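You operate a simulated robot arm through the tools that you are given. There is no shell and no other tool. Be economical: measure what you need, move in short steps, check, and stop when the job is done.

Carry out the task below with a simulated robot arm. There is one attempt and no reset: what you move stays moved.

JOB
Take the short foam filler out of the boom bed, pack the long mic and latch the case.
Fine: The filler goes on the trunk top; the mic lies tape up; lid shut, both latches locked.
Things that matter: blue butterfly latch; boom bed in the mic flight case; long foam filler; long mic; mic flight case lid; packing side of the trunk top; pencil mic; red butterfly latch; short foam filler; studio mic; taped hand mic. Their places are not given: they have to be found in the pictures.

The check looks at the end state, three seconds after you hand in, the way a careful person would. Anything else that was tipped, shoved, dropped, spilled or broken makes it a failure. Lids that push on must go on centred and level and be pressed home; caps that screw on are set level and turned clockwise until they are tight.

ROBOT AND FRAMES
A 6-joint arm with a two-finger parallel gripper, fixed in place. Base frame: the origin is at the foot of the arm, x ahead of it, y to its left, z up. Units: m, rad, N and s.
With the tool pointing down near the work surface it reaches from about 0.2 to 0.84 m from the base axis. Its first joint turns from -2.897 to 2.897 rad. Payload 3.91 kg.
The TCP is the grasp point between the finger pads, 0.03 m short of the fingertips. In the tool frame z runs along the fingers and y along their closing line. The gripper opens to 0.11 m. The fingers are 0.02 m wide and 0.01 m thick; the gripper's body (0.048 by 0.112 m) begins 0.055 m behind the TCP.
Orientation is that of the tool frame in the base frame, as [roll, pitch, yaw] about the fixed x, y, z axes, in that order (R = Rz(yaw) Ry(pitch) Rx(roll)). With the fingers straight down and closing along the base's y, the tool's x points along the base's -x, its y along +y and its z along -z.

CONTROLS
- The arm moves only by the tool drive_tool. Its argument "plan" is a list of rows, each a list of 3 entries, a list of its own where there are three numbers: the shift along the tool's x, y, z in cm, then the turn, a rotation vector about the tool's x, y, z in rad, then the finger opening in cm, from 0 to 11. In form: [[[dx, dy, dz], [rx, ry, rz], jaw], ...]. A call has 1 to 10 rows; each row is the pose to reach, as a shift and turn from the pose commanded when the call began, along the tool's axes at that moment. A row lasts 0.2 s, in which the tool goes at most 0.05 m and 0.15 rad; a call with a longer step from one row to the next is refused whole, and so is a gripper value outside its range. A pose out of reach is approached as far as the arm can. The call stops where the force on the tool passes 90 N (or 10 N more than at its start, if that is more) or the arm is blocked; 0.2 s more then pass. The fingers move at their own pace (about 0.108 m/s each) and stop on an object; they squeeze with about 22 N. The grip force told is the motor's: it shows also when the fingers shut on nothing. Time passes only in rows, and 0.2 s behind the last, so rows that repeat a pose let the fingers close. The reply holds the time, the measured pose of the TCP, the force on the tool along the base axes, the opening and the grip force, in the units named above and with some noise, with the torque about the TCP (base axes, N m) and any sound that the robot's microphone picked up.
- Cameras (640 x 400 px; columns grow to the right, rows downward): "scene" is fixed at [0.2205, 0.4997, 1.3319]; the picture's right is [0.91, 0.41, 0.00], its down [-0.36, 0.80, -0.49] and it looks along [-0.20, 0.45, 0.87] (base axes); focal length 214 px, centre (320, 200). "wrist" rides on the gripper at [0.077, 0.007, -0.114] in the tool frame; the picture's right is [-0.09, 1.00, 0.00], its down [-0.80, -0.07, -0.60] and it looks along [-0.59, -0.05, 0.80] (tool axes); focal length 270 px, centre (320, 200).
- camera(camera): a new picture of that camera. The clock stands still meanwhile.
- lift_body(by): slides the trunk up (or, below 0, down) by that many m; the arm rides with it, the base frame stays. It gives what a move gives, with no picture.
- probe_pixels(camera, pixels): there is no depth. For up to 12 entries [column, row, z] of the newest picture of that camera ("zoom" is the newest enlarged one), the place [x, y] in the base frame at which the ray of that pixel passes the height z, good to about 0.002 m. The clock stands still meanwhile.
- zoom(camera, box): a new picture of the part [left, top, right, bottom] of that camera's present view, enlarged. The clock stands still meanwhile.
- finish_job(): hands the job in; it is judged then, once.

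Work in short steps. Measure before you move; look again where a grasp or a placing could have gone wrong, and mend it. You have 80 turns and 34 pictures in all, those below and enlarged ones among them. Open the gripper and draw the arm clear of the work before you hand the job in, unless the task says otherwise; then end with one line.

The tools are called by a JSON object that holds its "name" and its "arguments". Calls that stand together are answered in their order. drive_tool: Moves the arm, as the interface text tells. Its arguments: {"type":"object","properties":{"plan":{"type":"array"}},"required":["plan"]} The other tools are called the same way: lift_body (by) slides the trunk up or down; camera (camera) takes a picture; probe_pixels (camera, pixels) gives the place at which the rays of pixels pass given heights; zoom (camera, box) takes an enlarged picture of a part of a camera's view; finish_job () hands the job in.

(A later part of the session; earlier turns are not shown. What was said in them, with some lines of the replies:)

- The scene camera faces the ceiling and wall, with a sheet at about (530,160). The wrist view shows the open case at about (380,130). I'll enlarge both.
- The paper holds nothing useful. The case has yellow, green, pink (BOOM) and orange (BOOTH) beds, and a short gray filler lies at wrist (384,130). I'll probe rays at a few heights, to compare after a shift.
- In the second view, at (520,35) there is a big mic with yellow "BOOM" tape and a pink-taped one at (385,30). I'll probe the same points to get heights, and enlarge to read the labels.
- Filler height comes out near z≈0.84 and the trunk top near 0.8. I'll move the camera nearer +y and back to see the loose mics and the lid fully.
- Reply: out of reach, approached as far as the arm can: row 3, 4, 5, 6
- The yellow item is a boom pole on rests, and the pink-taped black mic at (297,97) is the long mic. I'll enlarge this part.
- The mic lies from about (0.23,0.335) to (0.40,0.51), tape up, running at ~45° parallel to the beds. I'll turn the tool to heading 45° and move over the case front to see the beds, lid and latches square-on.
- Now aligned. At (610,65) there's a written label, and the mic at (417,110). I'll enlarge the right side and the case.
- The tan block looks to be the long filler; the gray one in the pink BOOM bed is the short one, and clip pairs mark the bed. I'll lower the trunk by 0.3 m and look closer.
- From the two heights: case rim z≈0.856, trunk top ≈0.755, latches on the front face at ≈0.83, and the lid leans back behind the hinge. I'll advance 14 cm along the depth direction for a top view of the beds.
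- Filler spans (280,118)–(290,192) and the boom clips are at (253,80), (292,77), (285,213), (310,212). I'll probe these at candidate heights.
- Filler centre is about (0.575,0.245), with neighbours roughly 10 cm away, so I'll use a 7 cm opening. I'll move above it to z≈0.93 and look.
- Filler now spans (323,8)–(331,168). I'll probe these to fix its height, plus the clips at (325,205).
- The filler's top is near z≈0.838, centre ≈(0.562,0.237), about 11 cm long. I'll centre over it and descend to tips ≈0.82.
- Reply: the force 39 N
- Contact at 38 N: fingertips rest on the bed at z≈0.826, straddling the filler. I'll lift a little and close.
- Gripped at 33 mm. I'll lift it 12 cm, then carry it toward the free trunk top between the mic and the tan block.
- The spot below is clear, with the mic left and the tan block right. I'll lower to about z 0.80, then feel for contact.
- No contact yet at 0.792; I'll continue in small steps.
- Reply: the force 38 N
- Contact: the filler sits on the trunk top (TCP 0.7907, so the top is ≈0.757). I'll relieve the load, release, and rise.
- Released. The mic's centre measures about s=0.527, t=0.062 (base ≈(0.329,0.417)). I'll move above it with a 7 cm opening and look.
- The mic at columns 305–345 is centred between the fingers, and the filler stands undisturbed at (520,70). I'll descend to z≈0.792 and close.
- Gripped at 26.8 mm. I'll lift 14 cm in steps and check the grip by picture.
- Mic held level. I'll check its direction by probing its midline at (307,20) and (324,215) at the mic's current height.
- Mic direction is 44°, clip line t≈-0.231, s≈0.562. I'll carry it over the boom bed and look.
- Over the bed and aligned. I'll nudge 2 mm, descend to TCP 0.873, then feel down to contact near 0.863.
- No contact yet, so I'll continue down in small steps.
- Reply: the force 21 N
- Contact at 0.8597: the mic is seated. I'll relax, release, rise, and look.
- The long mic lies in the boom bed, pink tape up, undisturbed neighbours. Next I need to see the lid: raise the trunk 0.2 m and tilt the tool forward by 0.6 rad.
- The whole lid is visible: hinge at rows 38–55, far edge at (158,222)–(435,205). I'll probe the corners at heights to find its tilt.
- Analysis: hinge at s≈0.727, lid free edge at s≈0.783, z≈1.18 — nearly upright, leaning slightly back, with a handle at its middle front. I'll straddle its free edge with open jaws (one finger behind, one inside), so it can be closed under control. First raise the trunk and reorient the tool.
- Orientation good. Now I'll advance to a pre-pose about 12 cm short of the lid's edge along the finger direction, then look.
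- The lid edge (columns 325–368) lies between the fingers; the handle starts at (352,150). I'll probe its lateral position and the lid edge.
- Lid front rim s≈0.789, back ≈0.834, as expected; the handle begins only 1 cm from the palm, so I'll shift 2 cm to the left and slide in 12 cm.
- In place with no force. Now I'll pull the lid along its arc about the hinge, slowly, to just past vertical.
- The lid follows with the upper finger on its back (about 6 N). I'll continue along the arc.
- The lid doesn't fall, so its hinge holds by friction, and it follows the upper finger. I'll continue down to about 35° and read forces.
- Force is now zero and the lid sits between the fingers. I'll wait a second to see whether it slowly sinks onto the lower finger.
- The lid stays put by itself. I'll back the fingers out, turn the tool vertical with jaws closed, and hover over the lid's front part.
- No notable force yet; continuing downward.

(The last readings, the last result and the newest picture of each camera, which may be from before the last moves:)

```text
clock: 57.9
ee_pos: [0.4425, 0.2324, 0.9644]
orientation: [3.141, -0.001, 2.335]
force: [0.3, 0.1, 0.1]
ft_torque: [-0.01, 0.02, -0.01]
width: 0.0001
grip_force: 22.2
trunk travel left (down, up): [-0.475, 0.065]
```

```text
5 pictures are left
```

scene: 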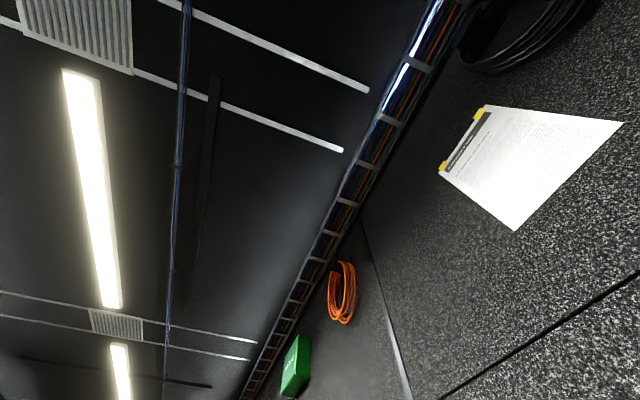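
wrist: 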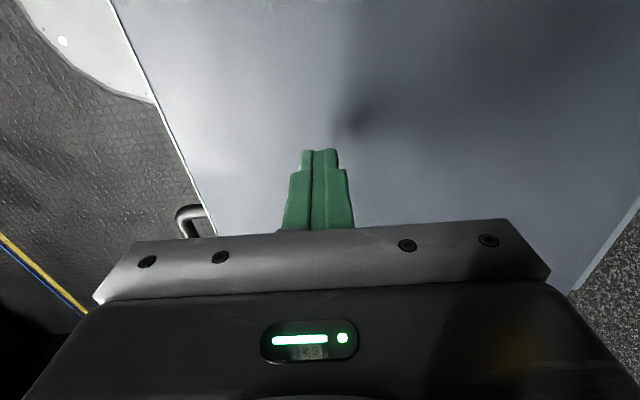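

The lid has come down and looks flat below the fingers. I'll go on down to press it home, watching for contact.

{"name": "drive_tool", "arguments": {"plan": [[[0, 0, 1], [0, 0, 0], 0], [[0, 0, 2], [0, 0, 0], 0], [[0, 0, 2.7], [0, 0, 0], 0], [[0, 0, 3.2], [0, 0, 0], 0], [[0, 0, 3.7], [0, 0, 0], 0], [[0, 0, 4.2], [0, 0, 0], 0], [[0, 0, 4.2], [0, 0, 0], 0]]}}

```text
clock: 59.1
ee_pos: [0.442, 0.2317, 0.9389]
orientation: [3.118, 0.003, 2.335]
force: [-17.9, -10.8, 53.3]
ft_torque: [-0.3, 0.9, -0.04]
width: 0.0001
grip_force: 22.2
trunk travel left (down, up): [-0.475, 0.065]
stopped in row 6: the force on the tool passed its limit at 99 N (the readings are from after the stop); the commanded pose is now the measured one
```

Contact at TCP 0.939 means lid top ≈0.906, i.e. closed. Now I'll go to a vantage in front of the case, heading along its depth, to see both latches.

{"name": "drive_tool", "arguments": {"plan": [[[0, 0, -5], [0, 0, 0], 0], [[0, 0, -10], [0, 0, 0], 0], [[-1.7, -1.6, -10], [0, 0, -0.15], 0], [[-3.4, -3.2, -10], [0, 0, -0.3], 0], [[-5.1, -4.9, -10], [0, 0, -0.45], 0], [[-6.8, -6.5, -10], [0, 0, -0.6], 0], [[-8.5, -8.1, -10], [0, 0, -0.75], 0], [[-10.2, -9.7, -10], [0, 0, -0.9], 0], [[-11.9, -11.4, -10], [0, 0, -1.05], 0], [[-13.6, -13, -10], [0, 0, -1.2], 0]]}}

{"name": "drive_tool", "arguments": {"plan": [[[0, 0, 2.6], [0, 0, -0.13], 0], [[0, 0, 5.2], [0, 0, -0.26], 0], [[0, 0, 7.8], [0, 0, -0.37], 0], [[0, 0, 7.8], [0, 0, -0.37], 0]]}}

{"name": "zoom", "arguments": {"camera": "wrist", "box": [40, 0, 600, 240]}}

```text
clock: 61.3
ee_pos: [0.4461, 0.044, 1.0306]
orientation: [3.136, 0.014, -2.747]
force: [-0.7, -0.4, -0.7]
ft_torque: [-0.02, -0.02, 0.02]
width: 0.0
grip_force: 22.1
trunk travel left (down, up): [-0.475, 0.065]
```

```text
clock: 62.3
ee_pos: [0.4471, 0.0454, 0.9537]
orientation: [-3.141, 0.014, -2.377]
force: [-0.6, 1.2, -0.2]
ft_torque: [-0.02, 0.0, 0.01]
width: 0.0
grip_force: 22.0
trunk travel left (down, up): [-0.475, 0.065]
```

```text
1.14 times, centred on (320, 120) of wrist
```

zoom: 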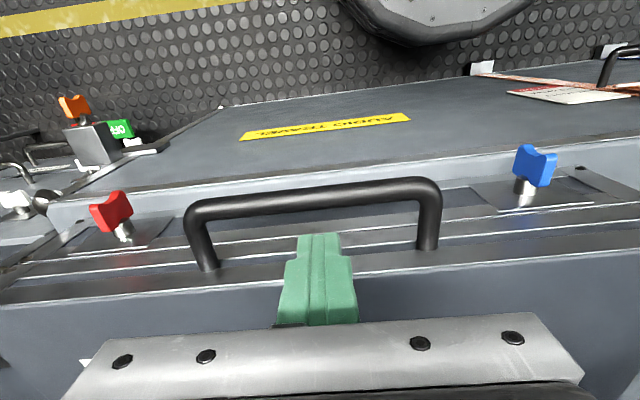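

The lid is shut; red wing at wrist (137,187), blue wing at (507,145). I'll enlarge each latch.

{"name": "zoom", "arguments": {"camera": "wrist", "box": [455, 105, 615, 205]}}

{"name": "zoom", "arguments": {"camera": "wrist", "box": [70, 140, 230, 240]}}

```text
4.00 times, centred on (535, 155) of wrist
```

zoom: 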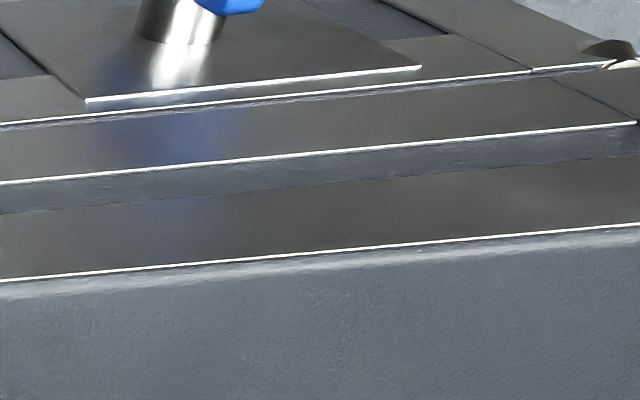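

```text
4.00 times, centred on (150, 190) of wrist
```

zoom: 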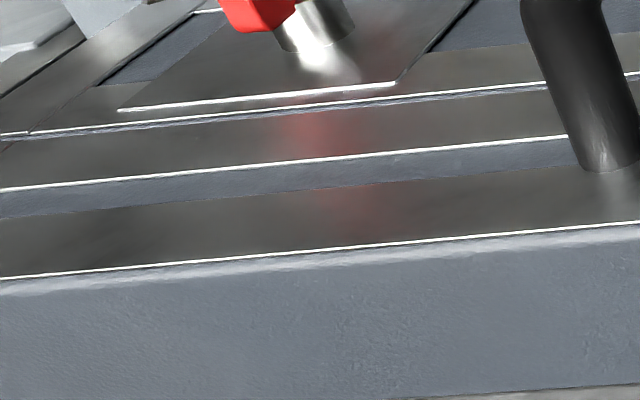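

Reading the zooms: both wings stand vertically (thin sideways, long up-down) on posts that point horizontally out of the case front at z≈0.83. I'll probe the red post and wing in the newest enlarged view to calibrate.

{"name": "probe_pixels", "arguments": {"camera": "zoom", "pixels": [[315, 42, 0.83], [315, 42, 0.82], [310, 8, 0.83], [255, 20, 0.83], [118, 111, 0.86], [395, 85, 0.86], [0, 280, 0.907], [640, 223, 0.907], [285, 15, 0.83], [225, 5, 0.83]]}}

```text
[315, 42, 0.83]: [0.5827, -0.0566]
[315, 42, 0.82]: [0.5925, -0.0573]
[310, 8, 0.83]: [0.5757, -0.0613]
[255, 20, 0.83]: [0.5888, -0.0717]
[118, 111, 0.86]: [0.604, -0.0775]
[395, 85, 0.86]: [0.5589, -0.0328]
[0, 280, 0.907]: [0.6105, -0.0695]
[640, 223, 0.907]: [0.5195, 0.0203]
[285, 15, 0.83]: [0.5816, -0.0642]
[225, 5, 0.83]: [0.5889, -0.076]
```

Calibrated: case heading ≈45°, latch axes at z≈0.827; red at t≈-0.452, blue at t≈-0.12 (s = front face ≈0.374, wings s≈0.335–0.365). I'll tilt the tool horizontal, pointing at the red latch from the front.

{"name": "drive_tool", "arguments": {"plan": [[[1, -1.7, 0], [0, -0.145, 0], 1], [[2, -3.4, 0], [0, -0.29, 0], 2], [[3, -5, 0], [0, -0.435, 0], 4], [[4, -6.7, 0], [0, -0.58, 0], 4], [[5, -8.4, 0], [0, -0.725, 0], 4], [[6, -10.1, 0], [0, -0.87, 0], 4], [[7, -11.8, 0], [0, -1.015, 0], 4], [[8, -13.4, 0], [0, -1.16, 0], 4], [[9, -15.1, 0], [0, -1.305, 0], 4], [[10, -16.8, 0], [0, -1.45, 0], 4]]}}

```text
clock: 64.5
ee_pos: [0.4892, -0.1466, 0.9543]
orientation: [-3.124, 1.465, -2.359]
force: [-0.3, -0.8, -0.7]
ft_torque: [0.02, 0.0, -0.02]
width: 0.0401
grip_force: 0.0
trunk travel left (down, up): [-0.475, 0.065]
```

Nearly horizontal. I'll complete the tilt and lower to z≈0.83 at s≈0.25.

{"name": "drive_tool", "arguments": {"plan": [[[4, 0, 0.4], [0, -0.05, 0], 4], [[8, 0, 0.9], [0, -0.106, 0], 4], [[12.5, 0, 1.3], [0, -0.106, 0], 4], [[12.5, 0, 1.3], [0, -0.106, 0], 4]]}}

{"name": "camera", "arguments": {"camera": "wrist"}}

```text
clock: 65.5
ee_pos: [0.4897, -0.1439, 0.8296]
orientation: [-1.496, 1.57, -0.732]
force: [-0.1, 0.2, -0.2]
ft_torque: [0.01, -0.01, -0.01]
width: 0.0398
grip_force: 0.1
trunk travel left (down, up): [-0.475, 0.065]
```

```text
1 pictures are left
```

wrist: 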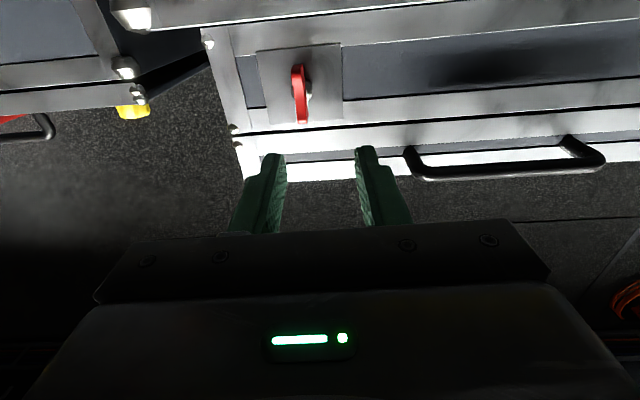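

Clear front view: the red wing stands vertical at (300,65–122), plate centred near (300,84). I'll probe for consistency.

{"name": "probe_pixels", "arguments": {"camera": "wrist", "pixels": [[300, 93, 0.805], [300, 93, 0.81], [300, 93, 0.815], [300, 84, 0.81], [298, 66, 0.795], [302, 122, 0.825], [312, 92, 0.81], [405, 150, 0.87], [600, 140, 0.87]]}}

```text
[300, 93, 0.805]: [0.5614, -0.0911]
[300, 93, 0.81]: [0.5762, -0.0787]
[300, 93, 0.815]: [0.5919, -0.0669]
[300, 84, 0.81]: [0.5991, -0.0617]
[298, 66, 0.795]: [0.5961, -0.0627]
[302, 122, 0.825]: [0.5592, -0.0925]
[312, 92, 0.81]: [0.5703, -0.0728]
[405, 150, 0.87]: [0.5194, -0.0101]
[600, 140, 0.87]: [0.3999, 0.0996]
```

Wing centre: s≈0.352, t≈-0.463, z≈0.810, 4.4 cm tall. I'll line up and slide the open fingers around it.

{"name": "drive_tool", "arguments": {"plan": [[[2.1, -1.5, 0], [0, 0, 0], 4], [[2.1, -1.5, 3], [0, 0, 0], 4], [[2.1, -1.5, 6], [0, 0, 0], 4], [[2.1, -1.5, 8], [0, 0, 0], 4], [[2.1, -1.5, 9.6], [0, 0, 0], 4], [[2.1, -1.5, 9.6], [0, 0, 0], 4]]}}

```text
clock: 66.9
ee_pos: [0.5714, -0.0894, 0.8091]
orientation: [-1.827, 1.57, -1.066]
force: [-0.1, 0.2, -0.8]
ft_torque: [0.01, -0.01, 0.0]
width: 0.0401
grip_force: 0.1
trunk travel left (down, up): [-0.475, 0.065]
```

In place without contact. Closing on the wing.

{"name": "drive_tool", "arguments": {"plan": [[[0, 0, 0], [0, 0, 0], 0.5], [[0, 0, 0], [0, 0, 0], 0.5], [[0, 0, 0], [0, 0, 0], 0.5]]}}

```text
clock: 67.7
ee_pos: [0.5694, -0.0888, 0.8089]
orientation: [-2.183, 1.568, -1.417]
force: [-10.5, 9.5, -3.4]
ft_torque: [0.12, -0.13, 0.68]
width: 0.0175
grip_force: 45.0
trunk travel left (down, up): [-0.475, 0.065]
```

Gripped (17.5 mm). The side force says the wing is a few mm to +l; I'll shift 3 mm and begin turning clockwise, checking the torque.

{"name": "drive_tool", "arguments": {"plan": [[[0, 0.3, 0], [0, 0, 0], 0.5], [[0, 0.3, 0], [0, 0, 0.1], 0.5], [[0, 0.3, 0], [0, 0, 0.2], 0.5], [[0, 0.3, 0], [0, 0, 0.3], 0.5]]}}

```text
clock: 68.7
ee_pos: [0.5702, -0.0868, 0.8081]
orientation: [1.561, 1.273, 2.323]
force: [17.6, 7.9, 24.3]
ft_torque: [0.12, -0.12, 0.19]
width: 0.0178
grip_force: 45.0
trunk travel left (down, up): [-0.475, 0.065]
```

Torque is small and the wing turns, with some upward force (24 N). I'll shift up 3 mm to recentre and turn further.

{"name": "drive_tool", "arguments": {"plan": [[[-0.29, 0.09, 0.1], [0, 0, 0], 0.5], [[-0.29, 0.09, 0.1], [0, 0, 0.12], 0.5], [[-0.29, 0.09, 0.1], [0, 0, 0.24], 0.5], [[-0.29, 0.09, 0.1], [0, 0, 0.36], 0.5]]}}

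```text
clock: 69.7
ee_pos: [0.5669, -0.0857, 0.8088]
orientation: [1.573, 0.91, 2.338]
force: [2.1, 2.5, 3.9]
ft_torque: [-0.43, 0.39, 0.61]
width: 0.0175
grip_force: 45.3
trunk travel left (down, up): [-0.475, 0.065]
```

Forces are low now at 0.66 rad. Continuing to turn.

{"name": "drive_tool", "arguments": {"plan": [[[0, 0, 0], [0, 0, 0.13], 0.5], [[0, 0, 0], [0, 0, 0.26], 0.5], [[0, 0, 0], [0, 0, 0.39], 0.5], [[0, 0, 0], [0, 0, 0.52], 0.5], [[0, 0, 0], [0, 0, 0.65], 0.5]]}}

```text
clock: 70.9
ee_pos: [0.5669, -0.0868, 0.8116]
orientation: [1.57, 0.263, 2.335]
force: [-4.2, 11.1, 10.4]
ft_torque: [0.04, -0.12, 1.44]
width: 0.0175
grip_force: 44.8
trunk travel left (down, up): [-0.475, 0.065]
```

{"name": "drive_tool", "arguments": {"plan": [[[0, 0, 0], [0, 0, 0.1], 0.5], [[0, 0, 0], [0, 0, 0.2], 0.5], [[0, 0, 0], [0, 0, 0.27], 0.5], [[0, 0, 0], [0, 0, 0.35], 0.5]]}}

```text
clock: 71.9
ee_pos: [0.5686, -0.0867, 0.8122]
orientation: [1.569, -0.085, 2.335]
force: [0.3, 19.1, 26.2]
ft_torque: [0.33, -0.64, -0.09]
width: 0.0174
grip_force: 44.7
trunk travel left (down, up): [-0.475, 0.065]
```

1.66 rad turned without a stop or click, and the wing is still gripped. I'll recentre slightly and keep turning, watching for a stop.

{"name": "drive_tool", "arguments": {"plan": [[[0.1, 0.2, 0], [0, 0, 0], 0.5], [[0.1, 0.2, 0], [0, 0, 0.12], 0.5], [[0.1, 0.2, 0], [0, 0, 0.24], 0.5], [[0.1, 0.2, 0], [0, 0, 0.36], 0.5]]}}

```text
clock: 72.9
ee_pos: [0.5677, -0.0877, 0.8127]
orientation: [1.572, -0.447, 2.33]
force: [10.1, 6.3, 3.7]
ft_torque: [0.18, -1.32, -0.26]
width: 0.0184
grip_force: 44.9
trunk travel left (down, up): [-0.475, 0.065]
```

Torque about the axis rose to −0.8 N·m, so a stop may be near. A bit more, to see.

{"name": "drive_tool", "arguments": {"plan": [[[0, 0, 0], [0, 0, 0.08], 0.5], [[0, 0, 0], [0, 0, 0.16], 0.5], [[0, 0, 0], [0, 0, 0.16], 0.5]]}}

```text
clock: 73.7
ee_pos: [0.5676, -0.0864, 0.8114]
orientation: [1.571, -0.607, 2.333]
force: [7.0, 4.0, 4.2]
ft_torque: [-1.59, -1.55, -0.04]
width: 0.0219
grip_force: 44.7
trunk travel left (down, up): [-0.475, 0.065]
```

Torque −2.2 N·m and the jaw being pried: the red wing is at its stop, turned about 90°+. I'll back off slightly, open and withdraw.

{"name": "drive_tool", "arguments": {"plan": [[[0, 0, 0], [0, 0, -0.15], 0.5], [[0, 0, 0], [0, 0, -0.25], 4], [[0, 0, 0], [0, 0, -0.25], 4], [[0, 0, 0], [0, 0, -0.25], 4], [[0, 0, -3], [0, 0, -0.25], 4], [[0, 0, -7], [0, 0, -0.25], 4], [[0, 0, -10], [0, 0, -0.25], 4]]}}

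```text
clock: 75.3
ee_pos: [0.4944, -0.1546, 0.8117]
orientation: [1.57, -0.359, 2.335]
force: [0.1, 0.0, 0.8]
ft_torque: [0.01, 0.05, -0.01]
width: 0.04
grip_force: 0.0
trunk travel left (down, up): [-0.475, 0.065]
```

Red done; its true axis was t≈-0.4625, z≈0.8115, so blue should be at t≈-0.112. I'll unwind the wrist, then move across with the fingers pitched ~52° downward to keep the wrist away from the base.

{"name": "drive_tool", "arguments": {"plan": [[[0, 0, 0], [0, 0, -0.15], 5], [[0, 0, 0], [0, 0, -0.3], 5], [[0, 0, 0], [0, 0, -0.45], 5], [[0, 0, 0], [0, 0, -0.6], 5], [[0, 0, 0], [0, 0, -0.75], 5], [[0, 0, 0], [0, 0, -0.9], 5], [[0, 0, 0], [0, 0, -1.05], 5], [[0, 0, 0], [0, 0, -1.2], 5], [[0, 0, 0], [0, 0, -1.35], 5], [[0, 0, 0], [0, 0, -1.5], 5]]}}

{"name": "drive_tool", "arguments": {"plan": [[[0, 0, 0], [0, 0, -0.15], 5], [[0, 0, 0], [0, 0, -0.3], 5], [[0, 0, 0], [0, 0, -0.43], 5], [[0, 0, 0], [0, 0, -0.43], 5]]}}

{"name": "drive_tool", "arguments": {"plan": [[[-1, 3.5, -0.5], [0, 0.067, 0], 5], [[-2, 7, -1], [0, 0.134, 0], 5], [[-3, 10.4, -1], [0, 0.201, 0], 5], [[-4, 13.9, -1], [0, 0.268, 0], 5], [[-5, 17.4, -1], [0, 0.335, 0], 5], [[-6, 20.8, -1], [0, 0.402, 0], 5], [[-7, 24.3, -0.5], [0, 0.469, 0], 5], [[-8, 27.8, 0.5], [0, 0.536, 0], 5], [[-9, 31.2, 1.5], [0, 0.603, 0], 5], [[-9.3, 34.7, 2.8], [0, 0.67, 0], 5]]}}

```text
clock: 77.5
ee_pos: [0.4953, -0.155, 0.8131]
orientation: [1.571, 1.144, 2.335]
force: [0.6, -0.2, 0.1]
ft_torque: [0.03, 0.01, -0.02]
width: 0.05
grip_force: 0.1
trunk travel left (down, up): [-0.475, 0.065]
```

```text
clock: 78.5
ee_pos: [0.4968, -0.1546, 0.8111]
orientation: [-1.635, 1.567, -0.871]
force: [1.0, -0.2, 0.6]
ft_torque: [0.04, 0.0, -0.02]
width: 0.05
grip_force: 0.0
trunk travel left (down, up): [-0.475, 0.065]
```

```text
clock: 80.7
ee_pos: [0.3061, 0.1028, 0.9507]
orientation: [-3.132, 0.902, -2.367]
force: [0.1, -0.2, -0.2]
ft_torque: [0.0, 0.02, -0.02]
width: 0.0501
grip_force: 0.1
out of reach, approached as far as the arm can: row 3, 4, 5, 6, 7, 8, 9, 10
trunk travel left (down, up): [-0.475, 0.065]
```

The pose is too close to the base at this trunk height. I'll raise the tool 15 cm, steepen the fingers by 0.3 rad, then lower the trunk by 15 cm to open the arm's geometry.

{"name": "drive_tool", "arguments": {"plan": [[[-4, 0, -3], [0, 0.1, 0], 5], [[-8, 0, -6], [0, 0.2, 0], 5], [[-11.8, 0, -9.3], [0, 0.3, 0], 5], [[-11.8, 0, -9.3], [0, 0.3, 0], 5]]}}

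{"name": "lift_body", "arguments": {"by": -0.15}}

```text
refused: row 3 steps farther than a row can; nothing moved
```

```text
clock: 82.5
ee_pos: [0.307, 0.1023, 0.8]
orientation: [-3.135, 0.903, -2.37]
force: [-0.1, -0.2, 0.7]
ft_torque: [0.05, 0.02, 0.02]
width: 0.0499
grip_force: 0.1
trunk travel left (down, up): [-0.325, 0.215]
```

The first move was refused, yet the trunk went down; luckily no contact (tips at s≈0.31, z≈0.78, forces nil). I'll now move to the pre-pose above-front of the blue latch, with the steeper tilt.

{"name": "drive_tool", "arguments": {"plan": [[[-2, 0.8, -2], [0, 0.05, 0], 5], [[-4, 1.6, -4], [0, 0.1, 0], 5], [[-6, 2.4, -6], [0, 0.2, 0], 5], [[-7.9, 3.3, -7.8], [0, 0.3, 0], 5], [[-7.9, 3.3, -7.8], [0, 0.3, 0], 5]]}}

```text
clock: 83.7
ee_pos: [0.2749, 0.1183, 0.9124]
orientation: [-3.14, 0.601, -2.373]
force: [-0.5, -0.1, -0.3]
ft_torque: [-0.02, -0.01, 0.0]
width: 0.0502
grip_force: 0.0
out of reach, approached as far as the arm can: row 3
trunk travel left (down, up): [-0.325, 0.215]
```

Reached the pre-pose (s 0.278, t −0.111, z 0.912). Sliding 12 cm along the fingers around the blue wing.

{"name": "drive_tool", "arguments": {"plan": [[[0, 0, 3], [0, 0, 0], 5], [[0, 0, 6], [0, 0, 0], 5], [[0, 0, 9], [0, 0, 0], 5], [[0, 0, 12], [0, 0, 0], 5], [[0, 0, 12], [0, 0, 0], 5]]}}

```text
clock: 84.9
ee_pos: [0.3207, 0.1671, 0.813]
orientation: [-3.14, 0.599, -2.378]
force: [-0.1, -0.2, -1.1]
ft_torque: [-0.02, 0.01, -0.02]
width: 0.0502
grip_force: 0.1
trunk travel left (down, up): [-0.325, 0.215]
```

No contact; closing on the blue wing.

{"name": "drive_tool", "arguments": {"plan": [[[0, 0, 0], [0, 0, 0], 0.5], [[0, 0, 0], [0, 0, 0], 0.5], [[0, 0, 0], [0, 0, 0], 0.5], [[0, 0, 0], [0, 0, 0], 0.5]]}}

```text
clock: 85.9
ee_pos: [0.3221, 0.1647, 0.8124]
orientation: [3.14, 0.598, -2.38]
force: [16.2, -16.5, 4.3]
ft_torque: [-0.05, 0.02, 0.01]
width: 0.0163
grip_force: 11.4
trunk travel left (down, up): [-0.325, 0.215]
```

Gripped at 16 mm; side force says shift 4 mm to −l. Then I'll turn clockwise about the depth axis (rotation vector along tool (−0.825,0,0.565)).

{"name": "drive_tool", "arguments": {"plan": [[[0, -0.4, 0], [0, 0, 0], 0.5], [[0, -0.4, 0], [-0.0825, 0, 0.0565], 0.5], [[0, -0.4, 0], [-0.165, 0, 0.113], 0.5], [[0, -0.4, 0], [-0.2475, 0, 0.17], 0.5]]}}

```text
clock: 86.9
ee_pos: [0.3243, 0.1621, 0.8114]
orientation: [2.781, 0.566, -2.581]
force: [7.9, -9.6, 1.1]
ft_torque: [-0.13, 0.08, 0.07]
width: 0.0111
grip_force: 6.3
trunk travel left (down, up): [-0.325, 0.215]
```

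Width has fallen to 11 mm with low grip force; I'll command full closing and re-read before continuing.

{"name": "drive_tool", "arguments": {"plan": [[[0, -0.2, 0], [0, 0, 0], 0], [[0, -0.2, 0], [0, 0, 0], 0], [[0, -0.2, 0], [0, 0, 0], 0]]}}

```text
clock: 87.7
ee_pos: [0.324, 0.1617, 0.8104]
orientation: [2.783, 0.569, -2.578]
force: [3.1, -1.6, 9.4]
ft_torque: [-0.27, 0.28, 1.1]
width: 0.0084
grip_force: 44.4
trunk travel left (down, up): [-0.325, 0.215]
```

Now firmly gripped (8.4 mm, 44 N). Continuing the clockwise turn.

{"name": "drive_tool", "arguments": {"plan": [[[0, 0, 0], [-0.099, 0, 0.068], 0], [[0, 0, 0], [-0.198, 0, 0.136], 0], [[0, 0, 0], [-0.297, 0, 0.203], 0]]}}

```text
clock: 88.5
ee_pos: [0.3237, 0.1624, 0.8116]
orientation: [2.387, 0.46, -2.773]
force: [-2.1, 6.9, 6.5]
ft_torque: [-0.13, 0.08, 1.32]
width: 0.0083
grip_force: 45.2
trunk travel left (down, up): [-0.325, 0.215]
```

Steady at 0.66 rad. Continuing.

{"name": "drive_tool", "arguments": {"plan": [[[0, 0, 0], [-0.107, 0, 0.073], 0], [[0, 0, 0], [-0.215, 0, 0.147], 0], [[0, 0, 0], [-0.322, 0, 0.22], 0], [[0, 0, 0], [-0.429, 0, 0.294], 0]]}}

```text
clock: 89.5
ee_pos: [0.3236, 0.1624, 0.8119]
orientation: [1.897, 0.215, -2.938]
force: [-4.3, 23.0, 15.9]
ft_torque: [0.29, -0.3, 1.0]
width: 0.0079
grip_force: 45.5
trunk travel left (down, up): [-0.325, 0.215]
```

At 1.18 rad with moderate side load; I'll recentre ~2 mm and keep turning.

{"name": "drive_tool", "arguments": {"plan": [[[0.06, 0.26, 0.09], [0, 0, 0], 0], [[0.06, 0.26, 0.09], [-0.107, 0, 0.073], 0], [[0.06, 0.26, 0.09], [-0.215, 0, 0.147], 0], [[0.06, 0.26, 0.09], [-0.322, 0, 0.22], 0]]}}

```text
clock: 90.5
ee_pos: [0.3243, 0.1634, 0.8121]
orientation: [1.572, 0.0, -2.976]
force: [-11.3, -3.1, -21.8]
ft_torque: [0.22, -0.19, 1.26]
width: 0.0079
grip_force: 45.2
trunk travel left (down, up): [-0.325, 0.215]
```

At 1.57 rad; going on to find the stop.

{"name": "drive_tool", "arguments": {"plan": [[[0, -0.1, 0], [-0.0825, 0, 0.0565], 0], [[0, -0.1, 0], [-0.165, 0, 0.113], 0], [[0, -0.1, 0], [-0.2475, 0, 0.17], 0]]}}

```text
clock: 91.3
ee_pos: [0.3238, 0.1625, 0.8133]
orientation: [1.319, -0.17, -2.96]
force: [-8.1, -11.9, -4.9]
ft_torque: [-1.93, -0.84, 0.41]
width: 0.0176
grip_force: 45.0
trunk travel left (down, up): [-0.325, 0.215]
```

The stop is reached (−2 N·m, jaws pried): the blue wing is turned fully. I'll back off, open, and withdraw along the fingers.

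{"name": "drive_tool", "arguments": {"plan": [[[0, 0, 0], [0.107, 0, -0.073], 0], [[0, 0, 0], [0.2, 0, -0.137], 4], [[0, 0, 0], [0.2, 0, -0.137], 4.5], [[0, 0, 0], [0.2, 0, -0.137], 4.5], [[0, 0, -3], [0.2, 0, -0.137], 4.5], [[0, 0, -7], [0.2, 0, -0.137], 4.5], [[0, 0, -11], [0.2, 0, -0.137], 4.5]]}}

```text
clock: 92.9
ee_pos: [0.3369, 0.0599, 0.7844]
orientation: [1.526, -0.035, -2.977]
force: [1.0, -0.1, 0.4]
ft_torque: [0.03, 0.03, -0.01]
width: 0.0447
grip_force: 0.0
trunk travel left (down, up): [-0.325, 0.215]
```

Released. I'll swing the hand back upright clear of the case and raise it, for the last check picture.

{"name": "drive_tool", "arguments": {"plan": [[[1.65, 0, -1.1], [0, 0, 0], 3], [[1.65, 0, -1.1], [0.12, 0, -0.082], 2], [[1.65, 0, -1.1], [0.24, 0, -0.164], 0], [[1.65, 0, -1.1], [0.36, 0, -0.246], 0], [[1.65, 0, -1.1], [0.48, 0, -0.328], 0], [[1.65, 0, -1.1], [0.6, 0, -0.41], 0], [[1.65, 0, -1.1], [0.72, 0, -0.492], 0], [[1.65, 0, -1.1], [0.84, 0, -0.574], 0], [[1.65, 0, -1.1], [0.96, 0, -0.656], 0], [[1.65, 0, -1.1], [1.08, 0, -0.74], 0]]}}

```text
clock: 95.1
ee_pos: [0.3247, 0.0447, 0.7851]
orientation: [2.766, 0.566, -2.585]
force: [-0.4, -0.9, -0.4]
ft_torque: [-0.01, 0.04, 0.02]
width: 0.0004
grip_force: 21.4
trunk travel left (down, up): [-0.325, 0.215]
```

Forces nil. Raise by the trunk, then straighten the tool.

{"name": "lift_body", "arguments": {"by": 0.2}}

{"name": "drive_tool", "arguments": {"plan": [[[0, 0, 0], [0.1, 0, -0.07], 0], [[0, 0, 0], [0.2, 0, -0.14], 0], [[0, 0, 0], [0.29, 0, -0.2], 0]]}}

{"name": "drive_tool", "arguments": {"plan": [[[0, 0, 0], [0, 0.15, 0], 0], [[0, 0, 0], [0, 0.3, 0], 0], [[0, 0, 0], [0, 0.45, 0], 0], [[0, 0, 0], [0, 0.6, 0], 0]]}}

```text
clock: 97.2
ee_pos: [0.3247, 0.0434, 0.9844]
orientation: [2.761, 0.565, -2.587]
force: [-0.1, -1.3, -0.3]
ft_torque: [0.0, -0.02, 0.03]
width: 0.0002
grip_force: 21.7
trunk travel left (down, up): [-0.525, 0.015]
```

```text
clock: 98.2
ee_pos: [0.3684, 0.0516, 0.9975]
orientation: [-3.027, 0.664, -2.302]
force: [0.1, -0.5, 0.6]
ft_torque: [0.02, 0.0, 0.0]
width: 0.0
grip_force: 23.0
trunk travel left (down, up): [-0.525, 0.015]
stopped in row 3: the arm was blocked; the commanded pose is now the measured one
```

```text
clock: 99.2
ee_pos: [0.3591, 0.0337, 0.9609]
orientation: [-3.091, 0.146, -2.42]
force: [-3.1, -0.2, -1.5]
ft_torque: [0.03, -0.32, 0.06]
width: 0.0
grip_force: 21.9
out of reach, approached as far as the arm can: row 3, 4
trunk travel left (down, up): [-0.525, 0.015]
```

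The arm was cramped near its base but forces are nil. I'll move forward over the case front, upright, for the final look.

{"name": "drive_tool", "arguments": {"plan": [[[-1, -0.5, -3], [0, 0, 0], 0], [[-3, -2, -5], [0, 0.05, 0], 0], [[-5.5, -3.5, -5], [0, 0.1, 0], 0], [[-8, -5, -5], [0, 0.14, 0], 0], [[-8, -5, -5], [0, 0.14, 0], 0]]}}

```text
clock: 100.4
ee_pos: [0.4099, 0.0371, 0.9569]
orientation: [-3.124, 0.14, -2.367]
force: [0.7, 0.0, 0.1]
ft_torque: [0.0, 0.04, -0.05]
width: 0.0
grip_force: 21.8
out of reach, approached as far as the arm can: row 1, 2, 3, 4, 5
trunk travel left (down, up): [-0.525, 0.015]
```

Closer; another small step forward and upright.

{"name": "drive_tool", "arguments": {"plan": [[[-2, -1, 0], [0, 0.05, 0], 0], [[-4, -1.5, 0], [0, 0.1, 0], 0], [[-4, -1.5, -3], [0, 0.14, 0], 0], [[-4, -1.5, -4], [0, 0.14, 0], 0]]}}

```text
clock: 101.4
ee_pos: [0.4194, 0.0468, 0.9556]
orientation: [3.109, 0.131, -2.366]
force: [0.3, 0.3, 0.7]
ft_torque: [-0.01, 0.0, -0.01]
width: 0.0
grip_force: 22.6
out of reach, approached as far as the arm can: row 1, 2, 3, 4
trunk travel left (down, up): [-0.525, 0.015]
```

The arm sits at a joint limit, but this view suffices: I'll use the last picture for both latches.

{"name": "zoom", "arguments": {"camera": "wrist", "box": [60, 10, 580, 300]}}

```text
1.23 times, centred on (320, 155) of wrist
```

zoom: 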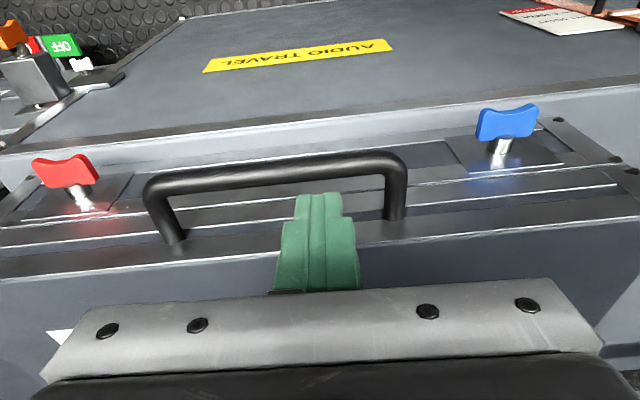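

Both wings now lie crosswise (turned to their stops) and the lid is flush. I'll open the gripper and draw the arm up and away.

{"name": "drive_tool", "arguments": {"plan": [[[0, -3, -2], [0, 0, 0], 4], [[0, -6, -5], [0, 0, 0], 8], [[0, -9, -8], [0, 0, 0], 11], [[0, -12, -11], [0, 0, 0], 11], [[0, -12, -14], [0, 0, 0], 11]]}}

```text
clock: 102.6
ee_pos: [0.4835, -0.0553, 1.0734]
orientation: [3.09, 0.217, -2.372]
force: [0.6, -0.6, 0.3]
ft_torque: [-0.02, 0.0, 0.02]
width: 0.1103
grip_force: 0.0
out of reach, approached as far as the arm can: row 1, 2, 3, 4, 5
trunk travel left (down, up): [-0.525, 0.015]
```

The arm is 17 cm above the lid, open and touching nothing, so I'm handing in.

{"name": "finish_job", "arguments": {}}

```text
The job is handed in.
```

I took the short filler out of the boom bed and set it on the trunk top, and packed the long mic tape up. The lid is shut, and both latches are turned clockwise to their stops. No click was heard from either latch, so I took them as locked from the hard stops and the last picture, where both wings lie crosswise.
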